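You operate a simulated robot arm through the tools that you are given. There is no shell and no other tool.

The job below is to be done with a simulated robot arm. You get a single attempt, and the scene is never put back.

Task
Fit the blue bulb and the orange dome to the tester's base and light it.
Fine: twist the dome to its stop, then set the range printed on the bulb.

Only the result counts: the job must be done as asked and must still hold three seconds after the hand-in. Knocking over, shifting, dropping, spilling or breaking anything else fails it.

Robot
A 6-joint arm with a fingered hand, fixed in place. Base frame: the origin is on the floor under the middle of its stand, x ahead of it, y to its left, z up; the work surface is at about z = 850. Units: mm, rad, N and s.
With the tool pointing down near the work surface it reaches from about 300 to 700 mm from the base axis. Its first joint turns from -2.897 to 2.897 rad. Payload 4 kg.
Tool frame: the origin (TCP) lies between the finger pads and is the grasp point; the fingertips stand 22 mm ahead of it; z points along the fingers, y is the line along which they close. The gripper opens to 112 mm; its body begins 60 mm behind the TCP. The gripper is a hand of 4 fingers: y runs from the thumb to the fingers, the wrist lies at [0, 0, -218] in the tool frame, and closing takes about 1.5 s.
Orientation is that of the tool frame in the base frame, as a unit quaternion [x, y, z, w]. With the fingers straight down and closing along the base's y, the tool's x points along the base's -x, its y along +y and its z along -z.

Tools
- The arm moves only by the tool play_rows. Its argument "rows" is a list of rows, each an object of numbers (a shift or turn left out is 0, a gripper value left out holds the last): "dx", "dy", "dz": the shift along the tool's x, y, z in units of 200 mm (1.0 is 200 mm); "wx", "wy", "wz": the turn, a rotation vector about the tool's x, y, z in units of 60 degrees (1.0 is 60 degrees). In form: [{"dx": .., "dy": .., "dz": .., "wx": .., "wy": .., "wz": ..}, ...]. A call has 1 to 20 rows; each row is the pose to reach, as a shift and turn from the pose commanded when the call began, along the tool's axes at that moment. "jaw" is the opening, from 0 (shut) to 1 (fully open), set as the call begins (left out, the last holds). A call with a number of a shift or a turn outside -1 to 1 is refused whole. A row lasts 0.2 s, in which the tool goes at most 50 mm and 0.15 rad; a call with a longer step from one row to the next is refused whole, and so is a gripper value outside its range. Where a pose cannot be reached the arm comes as near as it can. A force on the tool above 40 N (or 10 N above the force at the start of the call, whichever is more), or a blocked arm, ends the call early, and 0.2 s more pass. Each finger travels about 45 mm/s and halts on what it meets, pressing with about 26 N; the grip force reading is that of the motor and also rises with nothing between the fingers. The clock runs only during rows and for 0.2 s after the last one: add rows that repeat a pose to give the fingers time. The reply holds the time, the measured pose of the TCP, the force on the tool along the base axes, the opening and the grip force, in the units named above and with some noise, with the torque about the TCP (base axes, N m) and any sound that the robot's microphone picked up.
- Cameras (640 x 400 px; columns grow to the right, rows downward): "scene" is fixed at [396.9, 649.4, 1607.1]; the picture's right is [-0.81, 0.59, 0.00], its down [0.56, 0.77, -0.31] and it looks along [-0.18, -0.25, -0.95] (base axes); focal length 318 px, centre (320, 200). "wrist" rides on the gripper at [69, 4, -83] in the tool frame; the picture's right is [-0.06, 1.00, 0.00], its down [-0.77, -0.05, -0.64] and it looks along [-0.64, -0.04, 0.77] (tool axes); focal length 243 px, centre (320, 200). There is no depth. A picture from a camera that has moved, and an enlarged one, comes with that camera's place and axes in the base frame and with its lens.
- capture(camera): a new picture of that camera. The clock stands still meanwhile.
- move_fingers(finger1, finger2, finger3, thumb_bend): sets how far each is bent, from 0 (flat) to 100 (curled in); at 30 the hand is open as for a grip, at 70 the pads meet at the TCP. One left out holds its place. A second passes; each finger stops where it meets its share of the squeeze, and holds until it gets a number again. A gripper value or a shape takes the hand back. It gives what a move gives, with no picture; readings hold the bend of each and the force on the fingers (four entries, about 0 where the hand has none), thumb and palm.
- hand_shape(shape): the hand has 4 fingers and takes this shape, open, in about a second: jaw (thumb against the fingers, like two jaws); tri (thumb and two fingers); tip (a fingertip pinch); poke (one finger out to press); point (the index stretched); flat (the hand flat); cup (the hand cupped); fist (a fist). The gripper value then closes the fingers along that shape, each until it touches; the sizes above hold for jaw. It gives what a move gives, with no picture.
- zoom(camera, box): a new picture of the part [left, top, right, bottom] of that camera's present view, enlarged. The clock stands still meanwhile.
- hand_in(): hands the job in; it is judged then, once.

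Places have to be worked out from the pictures, the camera data and where the tool is seen. Open the gripper and draw the arm clear of the work before you hand the job in, unless the task says otherwise.

The tools are called after "Call:" as name(argument=value, ...) on one line, values as JSON. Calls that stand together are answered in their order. play_rows: Moves the arm, as the interface text tells. Its arguments: {"type":"object","properties":{"rows":{"type":"array"},"jaw":{"type":"number"}},"required":["rows"]} The other tools are called the same way: hand_shape (shape) gives the hand a shape; move_fingers (finger1, finger2, finger3, thumb_bend) moves the fingers one by one; capture (camera) takes a picture; zoom (camera, box) takes an enlarged picture of a part of a camera's view; hand_in () hands the job in.

At the start:

```text
t: 0.0
eef_pos: [216.5, 419.1, 1149.5]
tool_rot: [0.001, 1.0, 0.0, 0.0]
ft_force: [0.1, -0.6, -0.1]
torque: [-0.01, 0.0, 0.02]
opening: 111.9
finger_force: 0.1
shape: jaw
bend: [30.0, 30.0, 30.0, 30.0]
finger forces: [0.0, 0.0, 0.0, 0.0, 0.0, 0.0]
```

scene: 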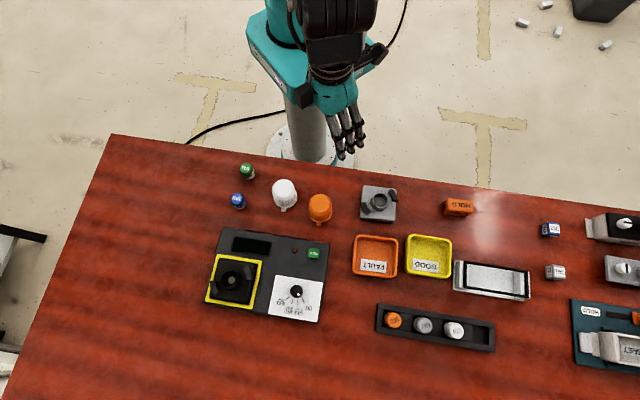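
wrist: 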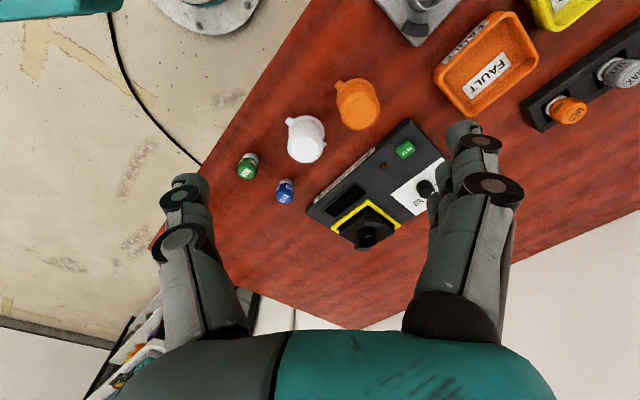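

I'll start by looking closely at the tester, the bulbs and the domes before any movement.

Call:
zoom(camera="scene", box=[200, 220, 340, 330])

Call:
zoom(camera="scene", box=[220, 150, 350, 230])

Call:
zoom(camera="wrist", box=[220, 60, 460, 260])

```text
3.64 times, centred on (270, 275) of scene
camera zoom: at [396.9, 649.4, 1607.1], right [-0.81, 0.59, 0.0], down [0.56, 0.77, -0.31], along [-0.18, -0.25, -0.95], focal length 1157 px, centre (502, -73)
```

zoom: 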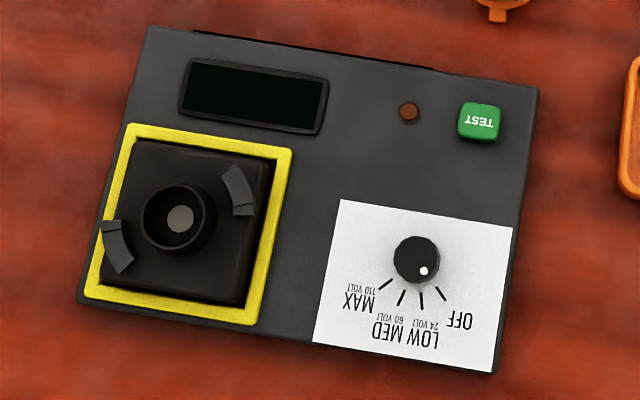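

```text
4.92 times, centred on (285, 190) of scene
camera zoom: at [396.9, 649.4, 1607.1], right [-0.81, 0.59, 0.0], down [0.56, 0.77, -0.31], along [-0.18, -0.25, -0.95], focal length 1566 px, centre (492, 249)
```

zoom: 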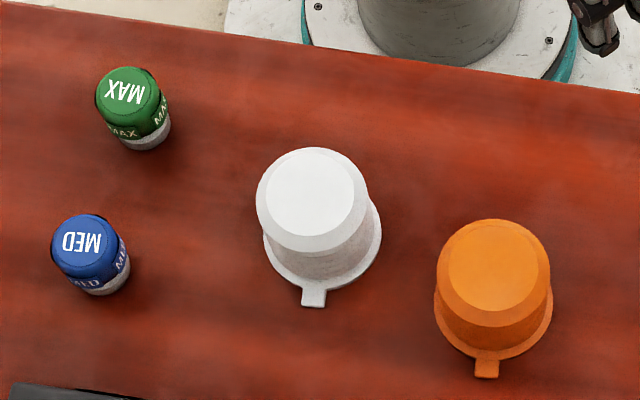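

```text
2.00 times, centred on (340, 160) of wrist
camera zoom: at [147.5, 424.2, 1233.4], right [0.06, 1.0, 0.0], down [0.77, -0.05, 0.64], along [0.64, -0.04, -0.77], focal length 485 px, centre (280, 280)
```

zoom: 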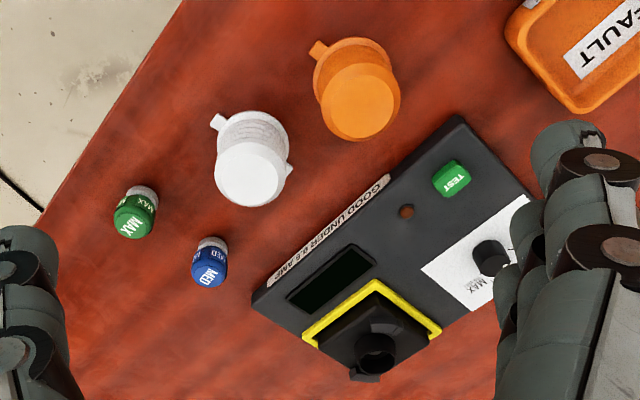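

The blue bulb is marked MED, so MED (60 V) is the range to set. I judge the bulb at about (420, 350), the orange dome at about (270, 477), the tester socket at about (527, 498) and the knob at about (425, 600). I'll raise the view over the tester with the wrist camera to see the hooks.

Call:
play_rows(rows=[{"dx": -0.1, "dy": 0.05, "dz": 0.05}, {"dx": -0.25, "dy": 0.13, "dz": 0.12}, {"dx": -0.4, "dy": 0.21, "dz": 0.2}, {"dx": -0.53, "dy": 0.29, "dz": 0.28}, {"dx": -0.63, "dy": 0.36, "dz": 0.34}, {"dx": -0.68, "dy": 0.395, "dz": 0.37}, {"dx": -0.7, "dy": 0.395, "dz": 0.38}, {"dx": -0.7, "dy": 0.395, "dz": 0.38}])

Call:
capture(camera="wrist")

Call:
capture(camera="scene")

```text
t: 1.8
eef_pos: [356.8, 500.3, 1073.6]
tool_rot: [0.0, 1.0, 0.0, 0.0]
ft_force: [0.8, 0.2, -0.2]
torque: [0.0, 0.03, -0.04]
opening: 111.8
finger_force: 0.1
shape: jaw
bend: [30.0, 30.0, 30.0, 30.0]
finger forces: [0.0, 0.0, 0.0, 0.1, 0.1, 0.1]
```

```text
taken
camera wrist: at [287.8, 503.1, 1157.2], right [0.06, 1.0, 0.0], down [0.77, -0.05, 0.64], along [0.64, -0.04, -0.77], focal length 243 px, centre (320, 200)
```

wrist: 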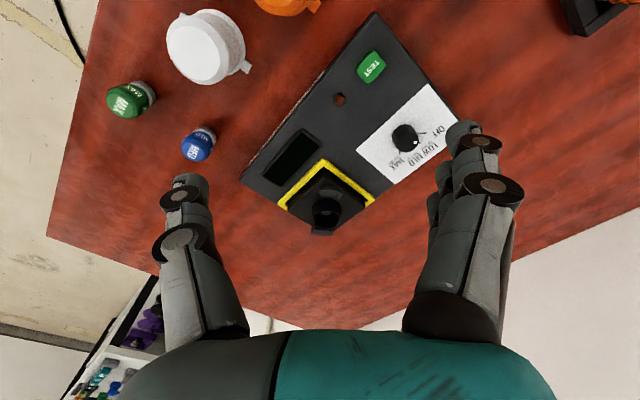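

```text
taken
```

scene: 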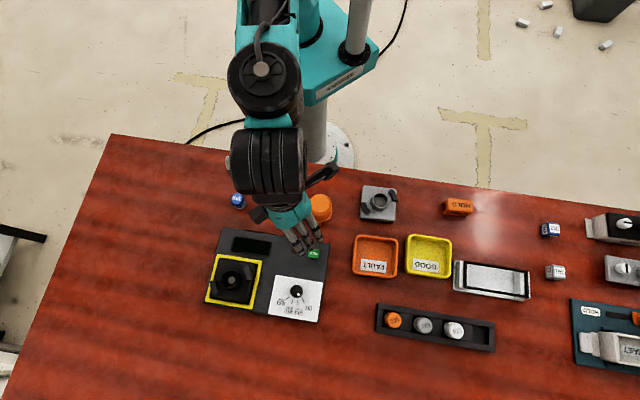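

The wrist picture shows the tester between the fingers. I'll enlarge the socket and knob for detail.

Call:
zoom(camera="wrist", box=[240, 130, 400, 250])

Call:
zoom(camera="wrist", box=[350, 70, 460, 190])

Call:
zoom(camera="wrist", box=[90, 0, 260, 170])

Call:
zoom(camera="scene", box=[200, 248, 270, 310])

```text
3.33 times, centred on (320, 190) of wrist
camera zoom: at [287.8, 503.1, 1157.2], right [0.06, 1.0, 0.0], down [0.77, -0.05, 0.64], along [0.64, -0.04, -0.77], focal length 809 px, centre (320, 233)
```

zoom: 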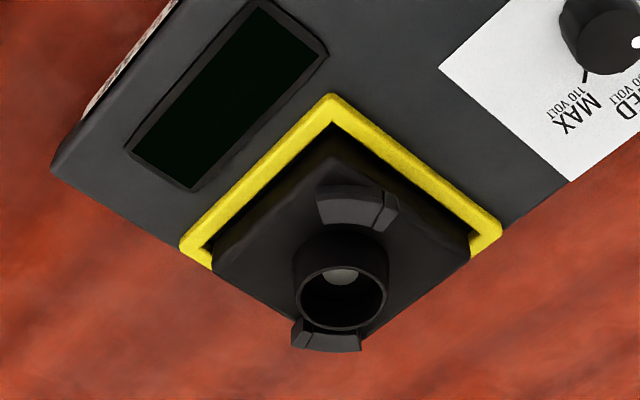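

```text
3.33 times, centred on (405, 130) of wrist
camera zoom: at [287.8, 503.1, 1157.2], right [0.06, 1.0, 0.0], down [0.77, -0.05, 0.64], along [0.64, -0.04, -0.77], focal length 809 px, centre (37, 433)
```

zoom: 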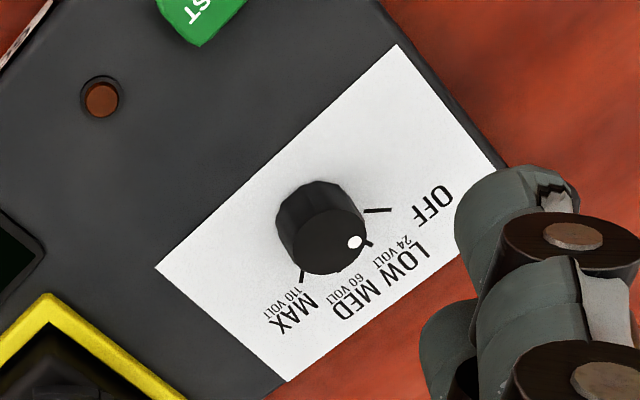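

```text
2.35 times, centred on (175, 85) of wrist
camera zoom: at [287.8, 503.1, 1157.2], right [0.06, 1.0, 0.0], down [0.77, -0.05, 0.64], along [0.64, -0.04, -0.77], focal length 571 px, centre (661, 471)
```

zoom: 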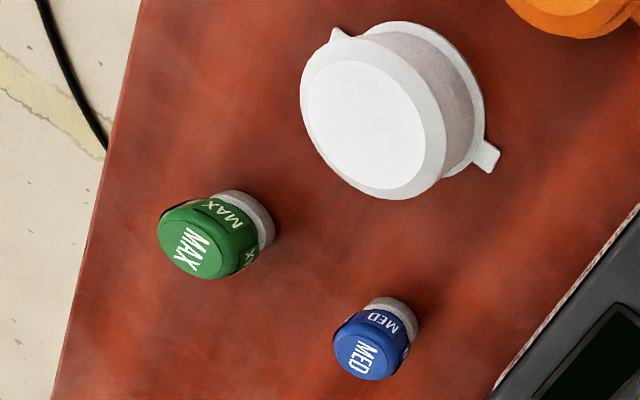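

```text
6.45 times, centred on (235, 279) of scene
camera zoom: at [396.9, 649.4, 1607.1], right [-0.81, 0.59, 0.0], down [0.56, 0.77, -0.31], along [-0.18, -0.25, -0.95], focal length 2052 px, centre (868, -310)
```

zoom: 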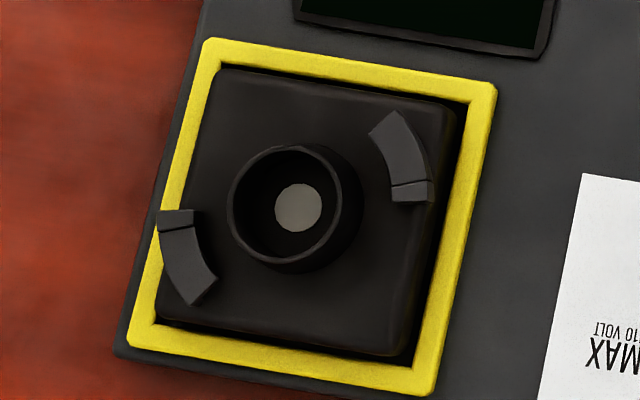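

The hooks have their stop blocks at the clockwise end (seen from above), so the dome will be twisted clockwise. First I fetch the bulb. I turn the hand about 40° so its fingers close parallel to the tester's edge, and hover above the bulb at (420, 350).

Call:
play_rows(rows=[{"dx": -0.04, "dy": -0.09, "dz": 0.04, "wz": -0.0833}, {"dx": -0.08, "dy": -0.18, "dz": 0.08, "wz": -0.1667}, {"dx": -0.12, "dy": -0.28, "dz": 0.12, "wz": -0.25}, {"dx": -0.16, "dy": -0.38, "dz": 0.16, "wz": -0.3333}, {"dx": -0.2, "dy": -0.47, "dz": 0.2, "wz": -0.4167}, {"dx": -0.24, "dy": -0.56, "dz": 0.24, "wz": -0.5}, {"dx": -0.28, "dy": -0.66, "dz": 0.27, "wz": -0.5833}, {"dx": -0.315, "dy": -0.75, "dz": 0.27, "wz": -0.6667}, {"dx": -0.315, "dy": -0.75, "dz": 0.27, "wz": -0.6667}], jaw=0.65)

Call:
capture(camera="wrist")

Call:
capture(camera="scene")

```text
t: 3.8
eef_pos: [419.8, 349.3, 1020.1]
tool_rot: [-0.343, 0.939, 0.0, 0.0]
ft_force: [0.3, 0.8, -0.6]
torque: [-0.01, -0.03, 0.0]
opening: 73.3
finger_force: 0.2
shape: jaw
bend: [70.0, 70.0, 70.0, 67.0]
finger forces: [0.0, 0.0, 0.0, 0.1, 0.1, 0.0]
```

```text
taken
camera wrist: at [363.9, 307.5, 1103.6], right [-0.59, 0.8, 0.0], down [0.62, 0.45, 0.64], along [0.52, 0.38, -0.77], focal length 243 px, centre (320, 200)
```

wrist: 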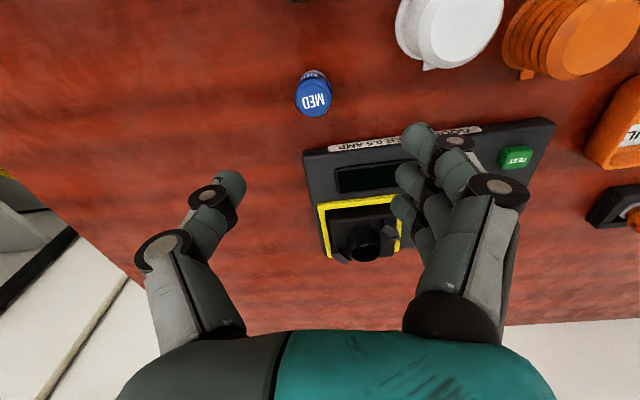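

```text
taken
```

scene: 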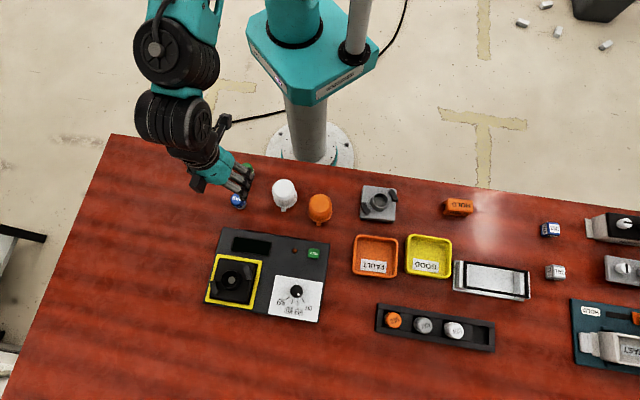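

The bulb's top is at about (314, 97) in the wrist picture. I'll enlarge it to refine its place.

Call:
zoom(camera="wrist", box=[270, 50, 360, 130])

Call:
zoom(camera="wrist", box=[380, 0, 640, 180])

Call:
zoom(camera="scene", box=[180, 140, 280, 220])

```text
5.00 times, centred on (315, 90) of wrist
camera zoom: at [363.9, 307.5, 1103.6], right [-0.59, 0.8, 0.0], down [0.62, 0.45, 0.64], along [0.52, 0.38, -0.77], focal length 1213 px, centre (345, 750)
```

zoom: 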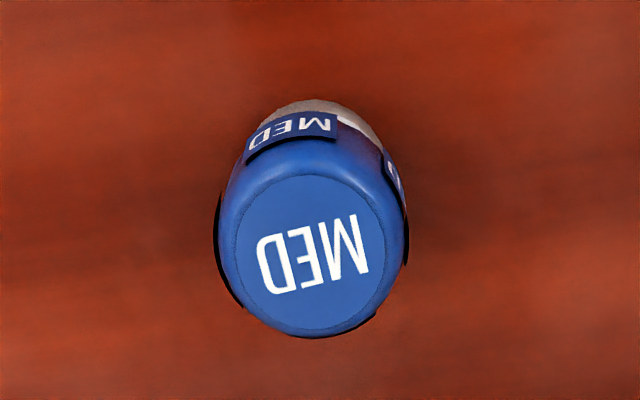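

```text
2.22 times, centred on (510, 90) of wrist
camera zoom: at [363.9, 307.5, 1103.6], right [-0.59, 0.8, 0.0], down [0.62, 0.45, 0.64], along [0.52, 0.38, -0.77], focal length 539 px, centre (-102, 444)
```

zoom: 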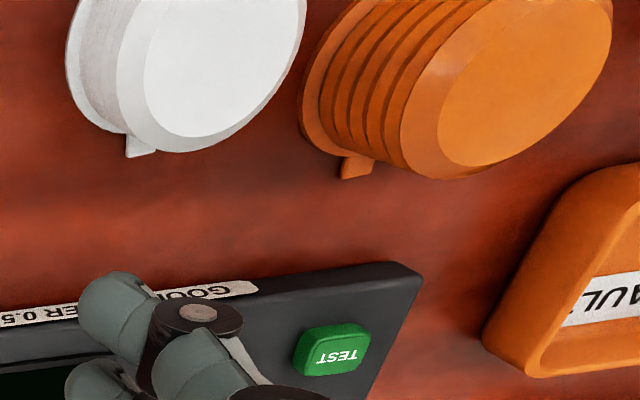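

```text
5.00 times, centred on (230, 180) of scene
camera zoom: at [396.9, 649.4, 1607.1], right [-0.81, 0.59, 0.0], down [0.56, 0.77, -0.31], along [-0.18, -0.25, -0.95], focal length 1591 px, centre (770, 300)
```

zoom: 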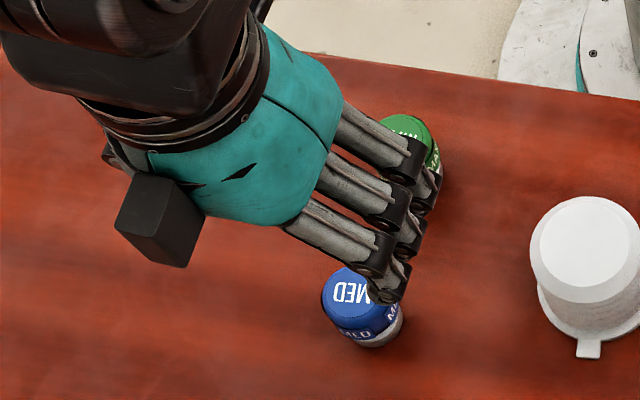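

The bulb sits at about (419.5, 344), with its top near z = 891 and a diameter of about 30 mm. I centre over it and descend to z = 932, which is still above it, to check the alignment.

Call:
play_rows(rows=[{"dx": 0.009, "dy": -0.01, "dz": 0.1}, {"dx": 0.018, "dy": -0.019, "dz": 0.22}, {"dx": 0.018, "dy": -0.019, "dz": 0.34}, {"dx": 0.018, "dy": -0.019, "dz": 0.44}, {"dx": 0.018, "dy": -0.019, "dz": 0.44}, {"dx": 0.018, "dy": -0.019, "dz": 0.44}])

Call:
capture(camera="wrist")

Call:
zoom(camera="scene", box=[190, 150, 290, 230])

```text
t: 5.2
eef_pos: [421.1, 344.2, 930.4]
tool_rot: [-0.342, 0.94, 0.0, 0.0]
ft_force: [0.1, 0.1, 1.0]
torque: [0.01, 0.03, 0.02]
opening: 73.3
finger_force: 0.1
shape: jaw
bend: [70.0, 70.0, 70.0, 67.0]
finger forces: [0.1, 0.0, 0.0, 0.0, 0.0, 0.1]
```

```text
taken
camera wrist: at [364.0, 302.8, 1015.1], right [-0.59, 0.81, 0.0], down [0.62, 0.45, 0.64], along [0.52, 0.38, -0.77], focal length 243 px, centre (320, 200)
```

wrist: 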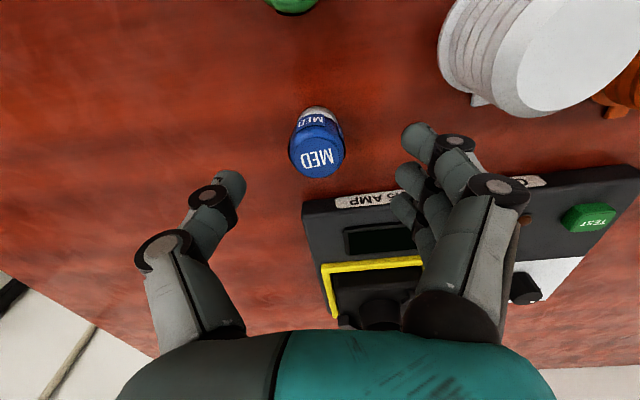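

```text
5.00 times, centred on (240, 190) of scene
camera zoom: at [396.9, 649.4, 1607.1], right [-0.81, 0.59, 0.0], down [0.56, 0.77, -0.31], along [-0.18, -0.25, -0.95], focal length 1591 px, centre (720, 250)
```

zoom: 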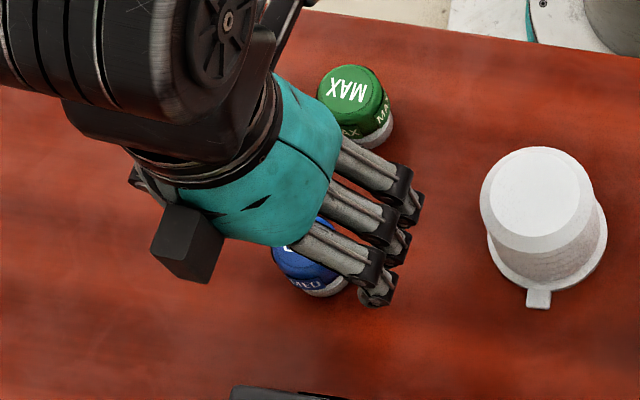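

The bulb lies under the TCP (about (421.5, 344)), with the thumb on one side and the fingers on the other. I descend to z = 887, so the fingertips are about 15 mm above the table and the bulb's grey foot stays free, and then close.

Call:
play_rows(rows=[{"dz": 0.07}, {"dz": 0.14}, {"dz": 0.2}, {"dz": 0.217}, {"dz": 0.217}])

Call:
play_rows(rows=[{"dz": 0}, {"dz": 0}, {"dz": 0}, {"dz": 0}, {"dz": 0}, {"dz": 0}, {"dz": 0}, {"dz": 0}, {"dz": 0}], jaw=0.1)

Call:
capture(camera="wrist")

```text
t: 6.4
eef_pos: [419.5, 344.2, 887.8]
tool_rot: [-0.342, 0.94, 0.0, 0.0]
ft_force: [-0.6, 0.9, 0.5]
torque: [0.0, 0.05, 0.02]
opening: 73.0
finger_force: 0.0
shape: jaw
bend: [70.0, 70.0, 70.0, 67.0]
finger forces: [0.0, 0.1, 0.0, 0.0, 0.0, 0.0]
```

```text
t: 8.4
eef_pos: [419.3, 344.6, 887.4]
tool_rot: [-0.342, 0.94, 0.0, 0.0]
ft_force: [0.6, 0.7, -0.5]
torque: [-0.01, -0.04, 0.01]
opening: 13.3
finger_force: 25.8
shape: jaw
bend: [70.0, 73.0, 69.0, 71.0]
finger forces: [8.6, 9.4, 3.7, 0.0, 21.9, 0.1]
```

```text
taken
camera wrist: at [363.9, 303.1, 971.9], right [-0.59, 0.81, 0.0], down [0.62, 0.45, 0.64], along [0.52, 0.38, -0.77], focal length 243 px, centre (320, 200)
```

wrist: 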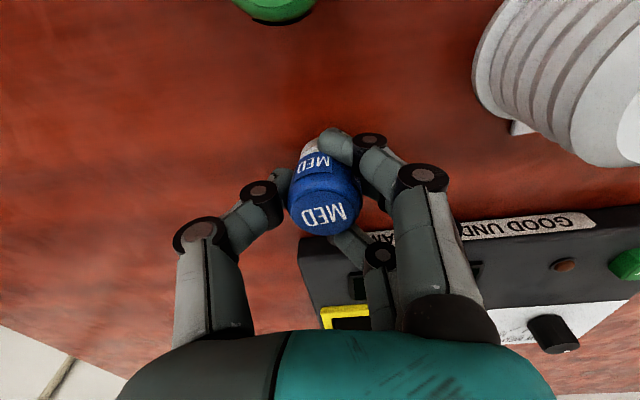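

The three fingers and thumb hold the bulb (about 22 N on each side). I lift it straight up and check that it is in the hand.

Call:
play_rows(rows=[{"dz": -0.06}, {"dz": -0.16}, {"dz": -0.28}, {"dz": -0.4}, {"dz": -0.5}, {"dz": -0.55}, {"dz": -0.55}])

Call:
capture(camera="wrist")

Call:
zoom(camera="scene", box=[170, 130, 290, 230])

```text
t: 10.0
eef_pos: [419.5, 343.1, 998.2]
tool_rot: [-0.342, 0.94, 0.0, -0.001]
ft_force: [-0.4, -0.5, -0.1]
torque: [0.02, -0.01, -0.02]
opening: 13.1
finger_force: 26.3
shape: jaw
bend: [70.0, 73.0, 69.0, 71.0]
finger forces: [9.0, 9.7, 3.8, 0.0, 21.8, 0.0]
```

```text
taken
camera wrist: at [363.6, 302.0, 1082.2], right [-0.59, 0.81, 0.0], down [0.62, 0.45, 0.64], along [0.52, 0.38, -0.77], focal length 243 px, centre (320, 200)
```

wrist: 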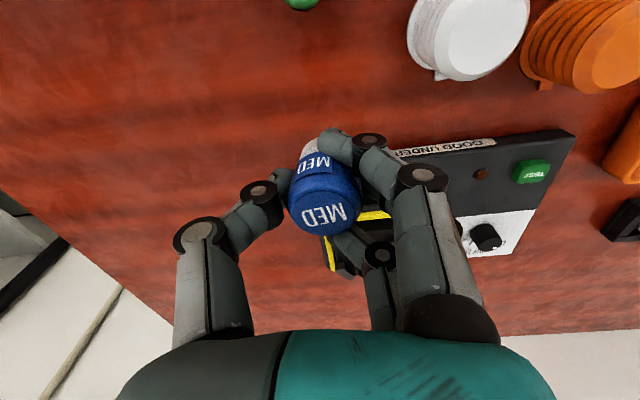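

```text
4.00 times, centred on (230, 180) of scene
camera zoom: at [396.9, 649.4, 1607.1], right [-0.81, 0.59, 0.0], down [0.56, 0.77, -0.31], along [-0.18, -0.25, -0.95], focal length 1272 px, centre (680, 280)
```

zoom: 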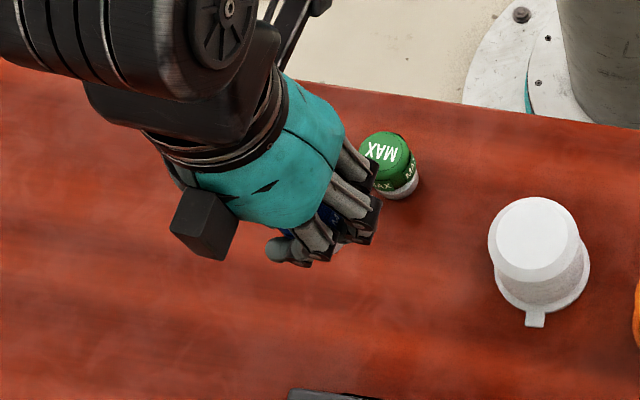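

The bulb came up with the hand. I'll enlarge it to check whether it hangs upright in the grip.

Call:
zoom(camera="wrist", box=[240, 110, 400, 250])

```text
2.86 times, centred on (320, 180) of wrist
camera zoom: at [363.6, 302.0, 1082.2], right [-0.59, 0.81, 0.0], down [0.62, 0.45, 0.64], along [0.52, 0.38, -0.77], focal length 693 px, centre (320, 257)
```

zoom: 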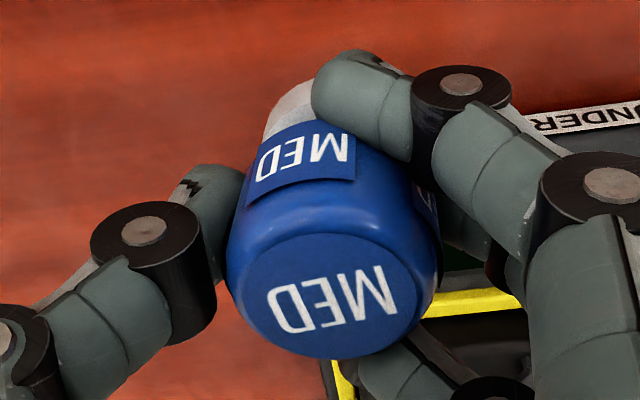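

The bulb hangs upright within a few degrees. I carry it toward the socket, at about (500, 470) and z = 1010, to measure the socket more closely.

Call:
play_rows(rows=[{"dx": -0.08, "dy": 0.03, "dz": -0.02}, {"dx": -0.2, "dy": 0.065, "dz": -0.04}, {"dx": -0.33, "dy": 0.105, "dz": -0.06}, {"dx": -0.46, "dy": 0.145, "dz": -0.06}, {"dx": -0.58, "dy": 0.185, "dz": -0.06}, {"dx": -0.68, "dy": 0.215, "dz": -0.06}, {"dx": -0.716, "dy": 0.227, "dz": -0.06}, {"dx": -0.716, "dy": 0.227, "dz": -0.06}])

Call:
capture(camera="wrist")

Call:
capture(camera="scene")

```text
t: 11.8
eef_pos: [500.2, 471.6, 1010.6]
tool_rot: [-0.342, 0.94, 0.001, 0.0]
ft_force: [-0.1, 0.3, -0.2]
torque: [-0.01, 0.0, -0.06]
opening: 12.5
finger_force: 25.7
shape: jaw
bend: [70.0, 73.0, 69.0, 71.0]
finger forces: [9.9, 10.4, 5.3, 0.0, 21.3, 0.1]
```

```text
taken
camera wrist: at [443.8, 429.5, 1094.2], right [-0.59, 0.81, 0.0], down [0.62, 0.45, 0.64], along [0.52, 0.38, -0.77], focal length 243 px, centre (320, 200)
```

wrist: 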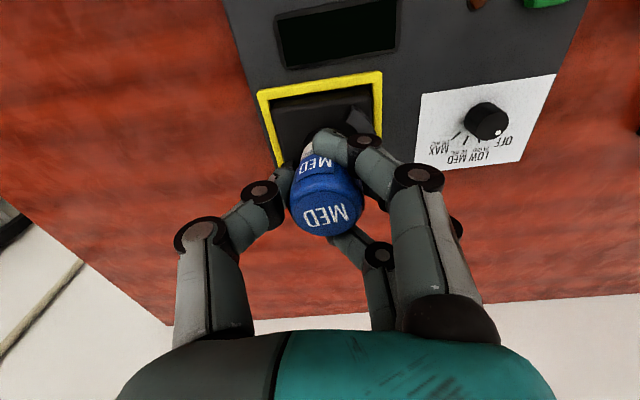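

```text
taken
```

scene: 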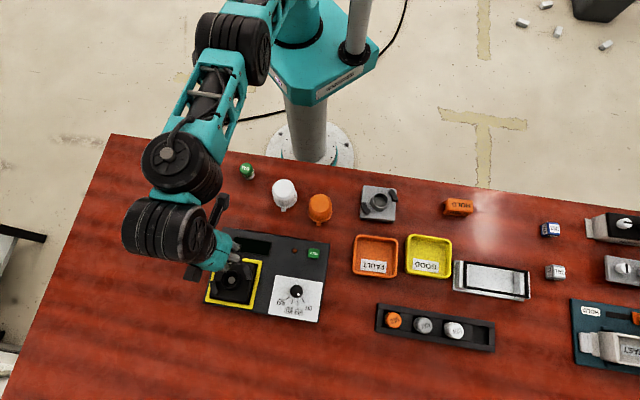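

The arm is fine out here. I move on over the socket itself at the same height, where it should show above the bulb in the wrist picture.

Call:
play_rows(rows=[{"dx": -0.05, "dy": 0.008}, {"dx": -0.11, "dy": 0.016}, {"dx": -0.16, "dy": 0.023}, {"dx": -0.176, "dy": 0.025}, {"dx": -0.176, "dy": 0.025}])

Call:
capture(camera="wrist")

Call:
zoom(camera="wrist", box=[220, 40, 420, 200])

Call:
zoom(camera="scene", box=[170, 220, 290, 320])

```text
t: 13.0
eef_pos: [498.4, 479.1, 1007.4]
tool_rot: [-0.343, 0.939, -0.001, 0.001]
ft_force: [0.2, 0.0, -0.4]
torque: [0.01, 0.01, -0.01]
opening: 12.5
finger_force: 26.5
shape: jaw
bend: [70.0, 73.0, 69.0, 71.0]
finger forces: [9.8, 10.3, 5.4, 0.1, 21.1, 0.0]
out of reach, approached as far as the arm can: row 1, 2, 3, 4, 5
```

```text
taken
camera wrist: at [442.7, 437.6, 1092.0], right [-0.59, 0.81, 0.0], down [0.62, 0.45, 0.64], along [0.52, 0.38, -0.77], focal length 243 px, centre (320, 200)
```

wrist: 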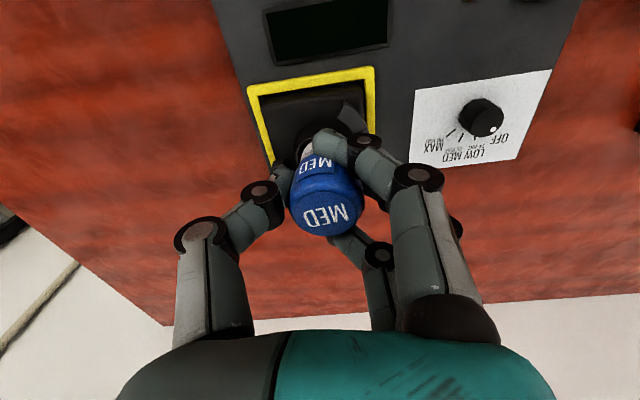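

```text
2.50 times, centred on (320, 120) of wrist
camera zoom: at [442.7, 437.6, 1092.0], right [-0.59, 0.81, 0.0], down [0.62, 0.45, 0.64], along [0.52, 0.38, -0.77], focal length 606 px, centre (320, 400)
```

zoom: 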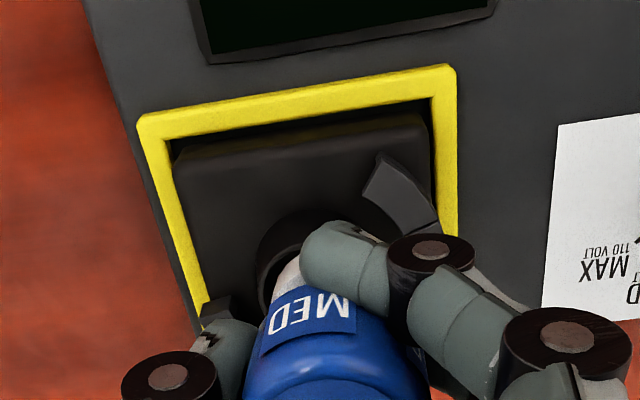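

```text
4.00 times, centred on (230, 270) of scene
camera zoom: at [396.9, 649.4, 1607.1], right [-0.81, 0.59, 0.0], down [0.56, 0.77, -0.31], along [-0.18, -0.25, -0.95], focal length 1272 px, centre (680, -80)
```

zoom: 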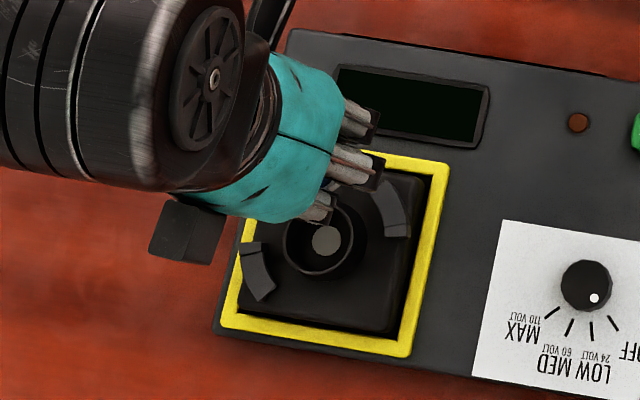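

Straight down at z = 1010 the reach ends near a radius of 691 mm. From both cameras I place the yellow frame's centre, and so the socket, at about (525.7, 498.8), with its rim near z = 899. The reach should grow lower down, so I descend 45 mm, keeping the bulb's foot above the rim, and see where I am.

Call:
play_rows(rows=[{"dz": 0.06}, {"dz": 0.12}, {"dz": 0.18}, {"dz": 0.23}, {"dz": 0.23}, {"dz": 0.23}])

Call:
zoom(camera="scene", box=[170, 220, 290, 320])

```text
t: 14.4
eef_pos: [499.1, 479.1, 961.8]
tool_rot: [-0.342, 0.94, -0.001, 0.0]
ft_force: [-0.5, -0.7, 0.1]
torque: [0.02, -0.01, -0.02]
opening: 12.5
finger_force: 25.4
shape: jaw
bend: [70.0, 73.0, 70.0, 71.0]
finger forces: [9.9, 10.5, 5.4, 0.0, 20.9, 0.0]
```

```text
4.00 times, centred on (230, 270) of scene
camera zoom: at [396.9, 649.4, 1607.1], right [-0.81, 0.59, 0.0], down [0.56, 0.77, -0.31], along [-0.18, -0.25, -0.95], focal length 1272 px, centre (680, -80)
```

zoom: 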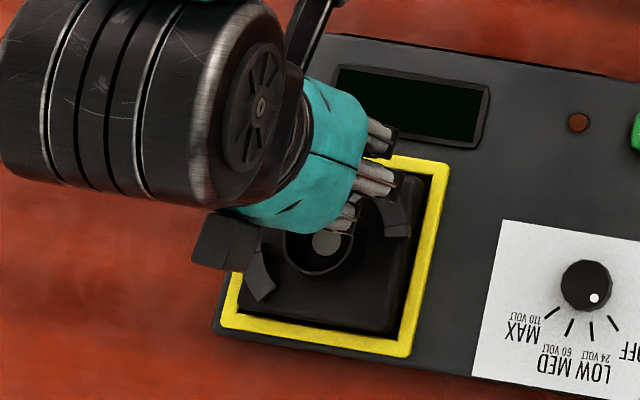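

The arm re-based on where it actually stands, and it is now at (499, 479, 962). I try outward again at this lower height toward (524, 497), with the bulb's foot about 20 mm above the rim.

Call:
play_rows(rows=[{"dx": -0.05, "dy": -0.003, "dz": 0.01}, {"dx": -0.1, "dy": -0.006, "dz": 0.02}, {"dx": -0.153, "dy": -0.01, "dz": 0.03}, {"dx": -0.153, "dy": -0.01, "dz": 0.03}])

Call:
zoom(camera="scene", box=[170, 220, 290, 320])

Call:
zoom(camera="wrist", box=[220, 40, 420, 200])

```text
t: 15.4
eef_pos: [508.0, 483.8, 955.2]
tool_rot: [-0.342, 0.94, 0.001, 0.0]
ft_force: [0.3, -0.4, -0.5]
torque: [-0.01, 0.03, -0.01]
opening: 12.3
finger_force: 25.8
shape: jaw
bend: [70.0, 73.0, 70.0, 71.0]
finger forces: [10.0, 10.5, 5.5, 0.0, 20.9, 0.0]
out of reach, approached as far as the arm can: row 2, 3, 4
```

```text
4.00 times, centred on (230, 270) of scene
camera zoom: at [396.9, 649.4, 1607.1], right [-0.81, 0.59, 0.0], down [0.56, 0.77, -0.31], along [-0.18, -0.25, -0.95], focal length 1272 px, centre (680, -80)
```

zoom: 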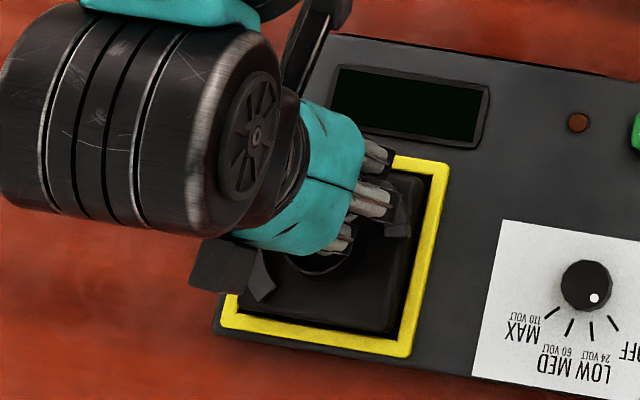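

```text
2.50 times, centred on (320, 120) of wrist
camera zoom: at [450.9, 443.3, 1038.5], right [-0.59, 0.81, 0.0], down [0.62, 0.45, 0.64], along [0.52, 0.38, -0.77], focal length 606 px, centre (320, 400)
```

zoom: 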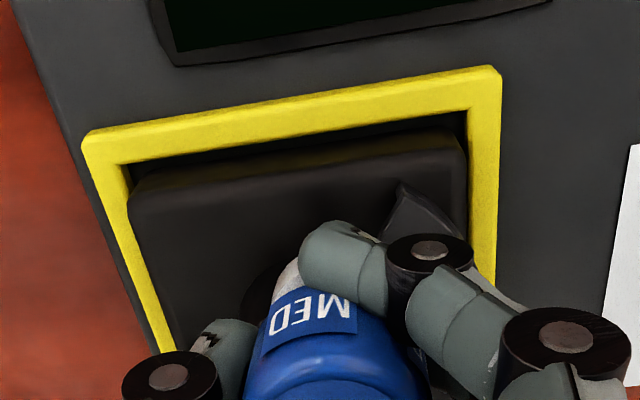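

At z = 955 the reach straight down ends at a radius of about 702 mm, and the socket is at about 725 mm. So the hand must lean outward by some 7–8°. Before choosing how, I check how the bulb sits in the hand.

Call:
zoom(camera="wrist", box=[260, 120, 390, 250])

Call:
zoom(camera="scene", box=[215, 235, 265, 285])

```text
3.08 times, centred on (325, 185) of wrist
camera zoom: at [450.9, 443.3, 1038.5], right [-0.59, 0.81, 0.0], down [0.62, 0.45, 0.64], along [0.52, 0.38, -0.77], focal length 746 px, centre (305, 246)
```

zoom: 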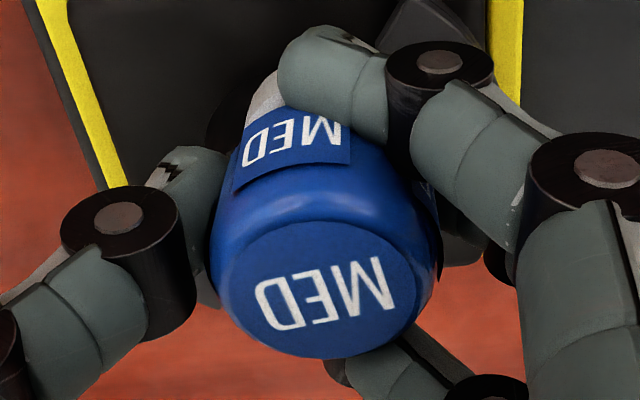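

```text
8.00 times, centred on (240, 260) of scene
camera zoom: at [396.9, 649.4, 1607.1], right [-0.81, 0.59, 0.0], down [0.56, 0.77, -0.31], along [-0.18, -0.25, -0.95], focal length 2545 px, centre (960, -280)
```

zoom: 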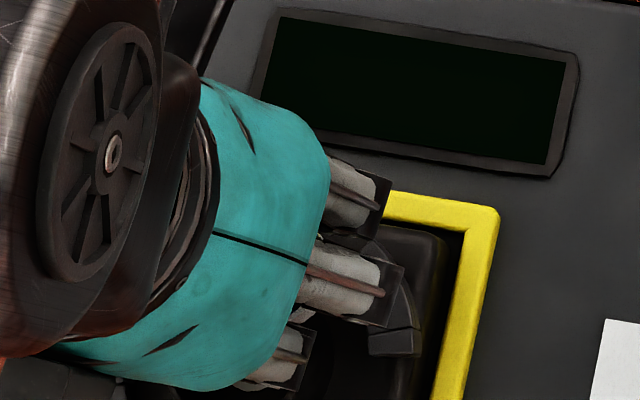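

The bulb is upright in the hand to within about 2°. I lean the hand 6° outward and move the TCP to about (522, 493.5, 950), which puts the bulb's foot over the socket centre and about 13 mm above the rim.

Call:
play_rows(rows=[{"wy": -0.05}, {"wy": -0.1}, {"dx": -0.03, "dy": -0.003, "dz": 0.01, "wy": -0.1}, {"dx": -0.06, "dy": -0.006, "dz": 0.02, "wy": -0.1}, {"dx": -0.086, "dy": -0.009, "dz": 0.025, "wy": -0.1}, {"dx": -0.086, "dy": -0.009, "dz": 0.025, "wy": -0.1}])

Call:
zoom(camera="wrist", box=[220, 40, 420, 220])

Call:
zoom(camera="scene", box=[200, 230, 280, 310])

```text
t: 16.8
eef_pos: [520.9, 493.9, 949.7]
tool_rot: [-0.342, 0.938, 0.018, 0.049]
ft_force: [-0.1, -0.4, -1.1]
torque: [-0.01, -0.03, -0.01]
opening: 12.1
finger_force: 26.6
shape: jaw
bend: [71.0, 73.0, 70.0, 72.0]
finger forces: [10.7, 10.7, 5.3, 0.1, 19.5, 0.0]
```

```text
2.22 times, centred on (320, 130) of wrist
camera zoom: at [459.2, 447.0, 1026.1], right [-0.59, 0.81, 0.01], down [0.56, 0.41, 0.72], along [0.58, 0.43, -0.7], focal length 539 px, centre (320, 356)
```

zoom: 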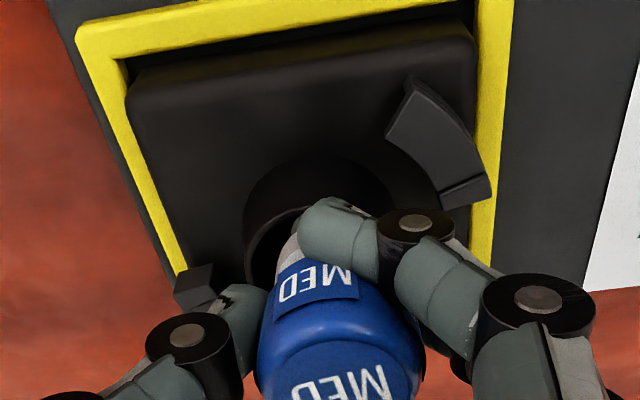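

```text
5.00 times, centred on (240, 270) of scene
camera zoom: at [396.9, 649.4, 1607.1], right [-0.81, 0.59, 0.0], down [0.56, 0.77, -0.31], along [-0.18, -0.25, -0.95], focal length 1591 px, centre (720, -150)
```

zoom: 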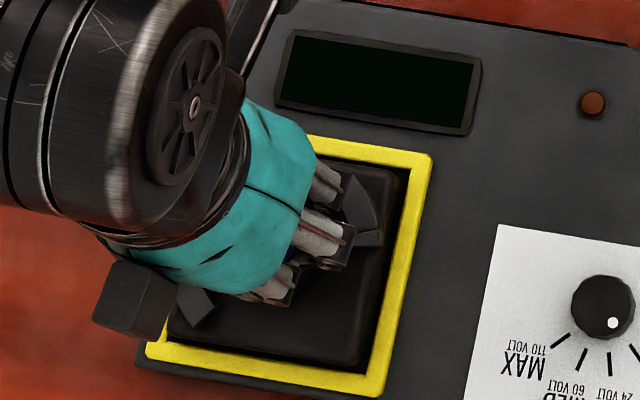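

The bulb's foot (about (329, 269) in the picture) lies over the rim's centre (about (325, 270)), and the rim seems to be at z ≈ 911. I lower straight down slowly, 10 mm, watching the force.

Call:
play_rows(rows=[{"dx": 0.001, "dz": 0.01}, {"dx": 0.002, "dz": 0.02}, {"dx": 0.003, "dz": 0.03}, {"dx": 0.004, "dz": 0.04}, {"dx": 0.005, "dz": 0.05}, {"dx": 0.005, "dz": 0.05}])

Call:
zoom(camera="wrist", box=[220, 40, 420, 220])

```text
t: 18.2
eef_pos: [520.1, 494.6, 940.2]
tool_rot: [-0.342, 0.938, 0.019, 0.05]
ft_force: [0.7, -1.3, -0.2]
torque: [-0.01, -0.04, 0.01]
opening: 12.3
finger_force: 25.7
shape: jaw
bend: [71.0, 73.0, 70.0, 72.0]
finger forces: [9.8, 10.1, 4.7, 0.0, 19.2, 0.1]
```

```text
2.22 times, centred on (320, 130) of wrist
camera zoom: at [458.9, 447.3, 1016.2], right [-0.59, 0.81, 0.01], down [0.56, 0.41, 0.72], along [0.58, 0.43, -0.7], focal length 539 px, centre (320, 356)
```

zoom: 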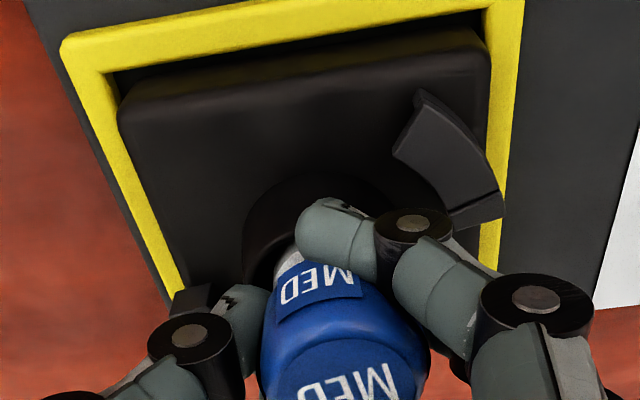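

There is no contact yet. I continue straight down another 8 mm in small steps.

Call:
play_rows(rows=[{"dx": 0.001, "dz": 0.01}, {"dx": 0.002, "dz": 0.02}, {"dx": 0.003, "dz": 0.03}, {"dx": 0.004, "dz": 0.04}, {"dx": 0.004, "dz": 0.04}])

Call:
zoom(camera="wrist", box=[220, 70, 420, 230])

Call:
zoom(camera="scene", box=[205, 240, 265, 300])

```text
t: 19.5
eef_pos: [520.8, 495.5, 937.9]
tool_rot: [-0.342, 0.938, 0.02, 0.053]
ft_force: [-2.3, -1.8, 8.1]
torque: [-0.1, 0.13, -0.02]
opening: 13.4
finger_force: 26.2
shape: jaw
bend: [72.0, 73.0, 70.0, 72.0]
finger forces: [20.5, 9.8, 6.6, 0.1, 20.2, 0.0]
stopped in row 5: the force on the tool passed its limit at 40 N (the readings are from after the stop); the commanded pose is now the measured one
```

```text
2.50 times, centred on (320, 150) of wrist
camera zoom: at [459.1, 448.1, 1012.9], right [-0.59, 0.8, 0.01], down [0.56, 0.4, 0.72], along [0.58, 0.43, -0.69], focal length 606 px, centre (320, 325)
```

zoom: 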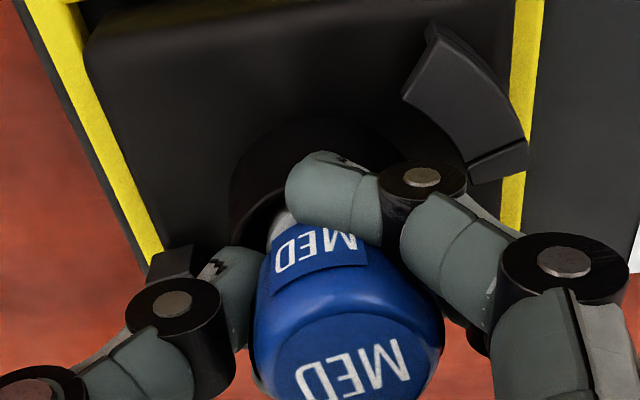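

```text
6.67 times, centred on (235, 270) of scene
camera zoom: at [396.9, 649.4, 1607.1], right [-0.81, 0.59, 0.0], down [0.56, 0.77, -0.31], along [-0.18, -0.25, -0.95], focal length 2121 px, centre (887, -267)
```

zoom: 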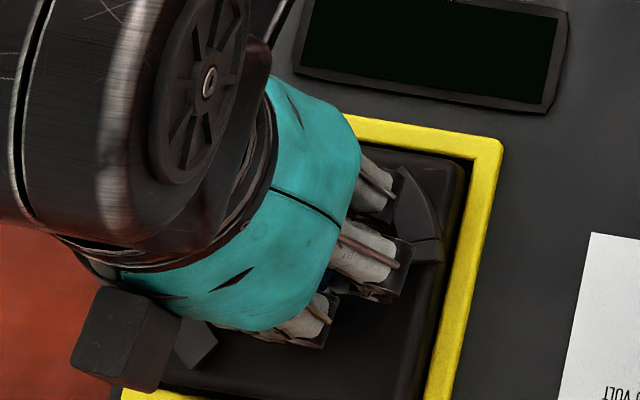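

The call stopped on contact at TCP z = 938, and the index finger's force rose. So the fingertips are most likely sitting on the collar rim, with the bulb's foot about 12 mm inside. I back off 2 mm and release the bulb so it can settle in the collar.

Call:
play_rows(rows=[{"dx": -0.001, "dz": -0.01}, {"dx": -0.001, "dz": -0.01}])

Call:
play_rows(rows=[{"dz": 0}, {"dz": 0}, {"dz": 0}, {"dz": 0}, {"dz": 0}, {"dz": 0}], jaw=0.5)

Call:
capture(camera="wrist")

Call:
zoom(camera="wrist", box=[220, 70, 420, 250])

```text
t: 20.1
eef_pos: [522.1, 495.0, 939.7]
tool_rot: [-0.342, 0.938, 0.019, 0.052]
ft_force: [0.0, -0.4, 0.8]
torque: [-0.03, 0.05, 0.0]
opening: 13.0
finger_force: 26.2
shape: jaw
bend: [71.0, 73.0, 70.0, 72.0]
finger forces: [14.1, 9.6, 5.8, 0.1, 20.0, 0.0]
```

```text
t: 21.5
eef_pos: [521.7, 493.7, 938.5]
tool_rot: [-0.342, 0.938, 0.02, 0.052]
ft_force: [-0.1, -0.4, 1.0]
torque: [0.01, 0.0, 0.03]
opening: 55.3
finger_force: 0.0
shape: jaw
bend: [73.0, 72.0, 73.0, 70.0]
finger forces: [0.0, 0.1, 0.0, 0.1, 0.0, 0.0]
```

```text
taken
camera wrist: at [458.9, 448.1, 1013.9], right [-0.59, 0.81, 0.01], down [0.56, 0.4, 0.72], along [0.58, 0.43, -0.69], focal length 243 px, centre (320, 200)
```

wrist: 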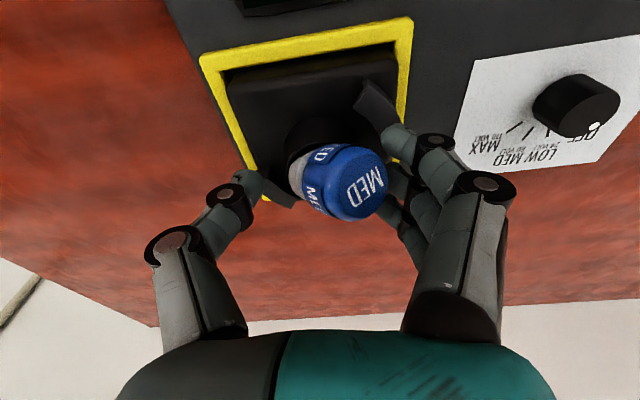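

```text
2.22 times, centred on (320, 160) of wrist
camera zoom: at [458.9, 448.1, 1013.9], right [-0.59, 0.81, 0.01], down [0.56, 0.4, 0.72], along [0.58, 0.43, -0.69], focal length 539 px, centre (320, 289)
```

zoom: 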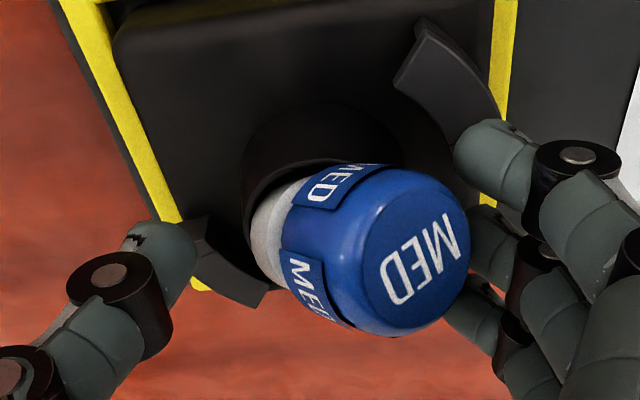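

The bulb has tipped toward the finger side and leans out of the collar. I look from the scene camera before touching it again.

Call:
zoom(camera="scene", box=[205, 240, 265, 300])

Call:
zoom(camera="wrist", box=[270, 110, 400, 240])

```text
6.67 times, centred on (235, 270) of scene
camera zoom: at [396.9, 649.4, 1607.1], right [-0.81, 0.59, 0.0], down [0.56, 0.77, -0.31], along [-0.18, -0.25, -0.95], focal length 2121 px, centre (887, -267)
```

zoom: 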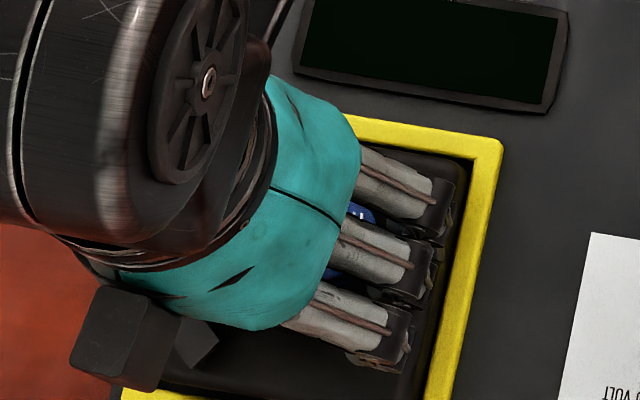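

```text
3.08 times, centred on (335, 175) of wrist
camera zoom: at [458.9, 448.1, 1013.9], right [-0.59, 0.81, 0.01], down [0.56, 0.4, 0.72], along [0.58, 0.43, -0.69], focal length 746 px, centre (274, 277)
```

zoom: 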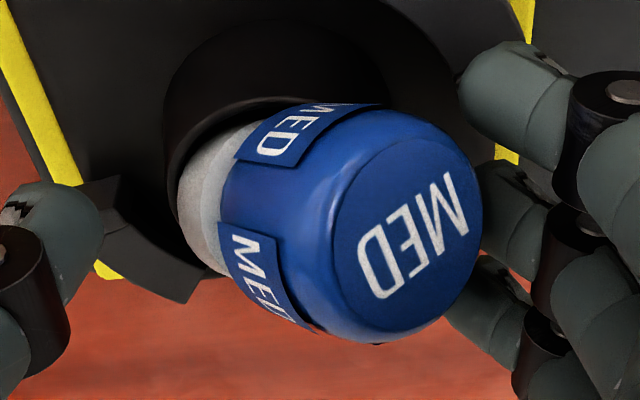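

The bulb's foot is still in the collar, but it leans toward the fingers. Closing the thumb and fingers part-way should nudge it upright, so I close in steps, beginning with a gap of about 48 mm.

Call:
play_rows(rows=[{"dz": 0}, {"dz": 0}, {"dz": 0}], jaw=0.32)

Call:
zoom(camera="wrist", box=[220, 80, 420, 250])

```text
t: 22.3
eef_pos: [521.2, 494.5, 938.9]
tool_rot: [-0.342, 0.938, 0.02, 0.052]
ft_force: [-1.1, 1.0, -0.6]
torque: [-0.01, 0.01, 0.01]
opening: 37.2
finger_force: 0.1
shape: jaw
bend: [73.0, 73.0, 73.0, 70.0]
finger forces: [0.0, 0.8, 0.1, 0.0, 0.0, 0.0]
```

```text
2.35 times, centred on (320, 165) of wrist
camera zoom: at [458.9, 448.1, 1013.9], right [-0.59, 0.81, 0.01], down [0.56, 0.4, 0.72], along [0.58, 0.43, -0.69], focal length 571 px, centre (320, 282)
```

zoom: 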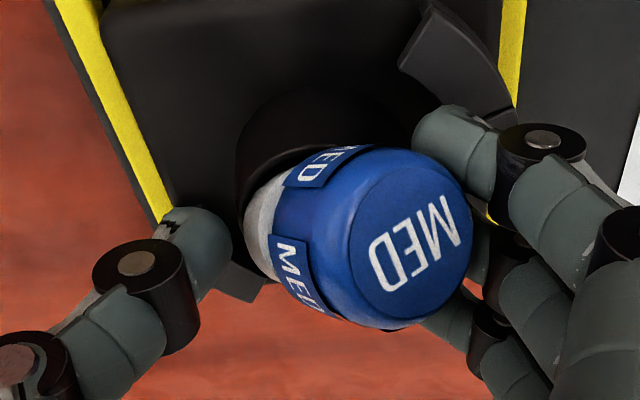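

The fingers have just touched the bulb's leaning side. I close further to push it upright.

Call:
play_rows(rows=[{"dz": 0}, {"dz": 0}, {"dz": 0}], jaw=0.22)

Call:
zoom(camera="wrist", box=[220, 80, 420, 250])

```text
t: 23.1
eef_pos: [521.1, 494.8, 937.6]
tool_rot: [-0.342, 0.938, 0.019, 0.053]
ft_force: [-0.8, 0.4, 0.0]
torque: [0.01, 0.04, -0.02]
opening: 15.6
finger_force: 25.9
shape: jaw
bend: [73.0, 74.0, 69.0, 70.0]
finger forces: [9.0, 8.7, 12.5, 0.0, 23.8, 0.0]
```

```text
2.35 times, centred on (320, 165) of wrist
camera zoom: at [458.9, 448.1, 1014.0], right [-0.59, 0.81, 0.01], down [0.56, 0.4, 0.72], along [0.58, 0.43, -0.69], focal length 571 px, centre (320, 282)
```

zoom: 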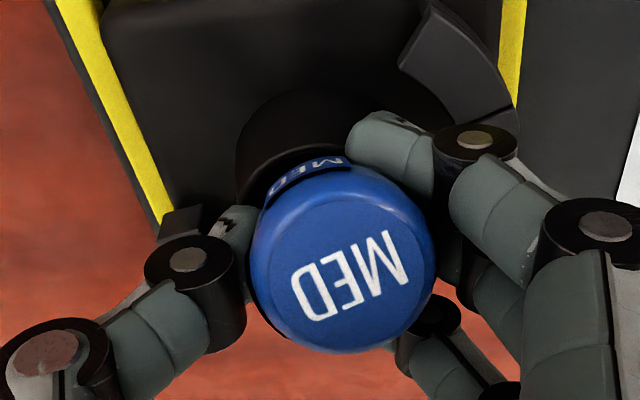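

The bulb is gripped again and its foot seems to be inside the hole, but the top now leans toward the robot by roughly 20°. With the foot held by the collar, I push the top outward in small steps to straighten it, watching the force.

Call:
play_rows(rows=[{"dx": -0.008}, {"dx": -0.016}, {"dx": -0.024}, {"dx": -0.032}, {"dx": -0.04}, {"dx": -0.04}])

Call:
zoom(camera="wrist", box=[220, 80, 420, 250])

```text
t: 24.5
eef_pos: [527.0, 499.7, 942.4]
tool_rot: [-0.342, 0.938, 0.021, 0.053]
ft_force: [-18.5, -16.7, 22.3]
torque: [-0.47, 0.5, 0.13]
opening: 16.2
finger_force: 26.5
shape: jaw
bend: [74.0, 74.0, 69.0, 70.0]
finger forces: [28.1, 12.2, 9.9, 0.1, 35.3, 0.1]
```

```text
2.35 times, centred on (320, 165) of wrist
camera zoom: at [464.0, 452.6, 1016.6], right [-0.59, 0.81, 0.01], down [0.56, 0.4, 0.72], along [0.58, 0.43, -0.69], focal length 571 px, centre (320, 282)
```

zoom: 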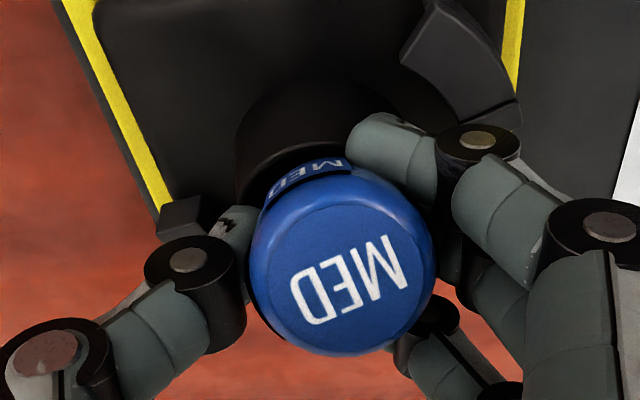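

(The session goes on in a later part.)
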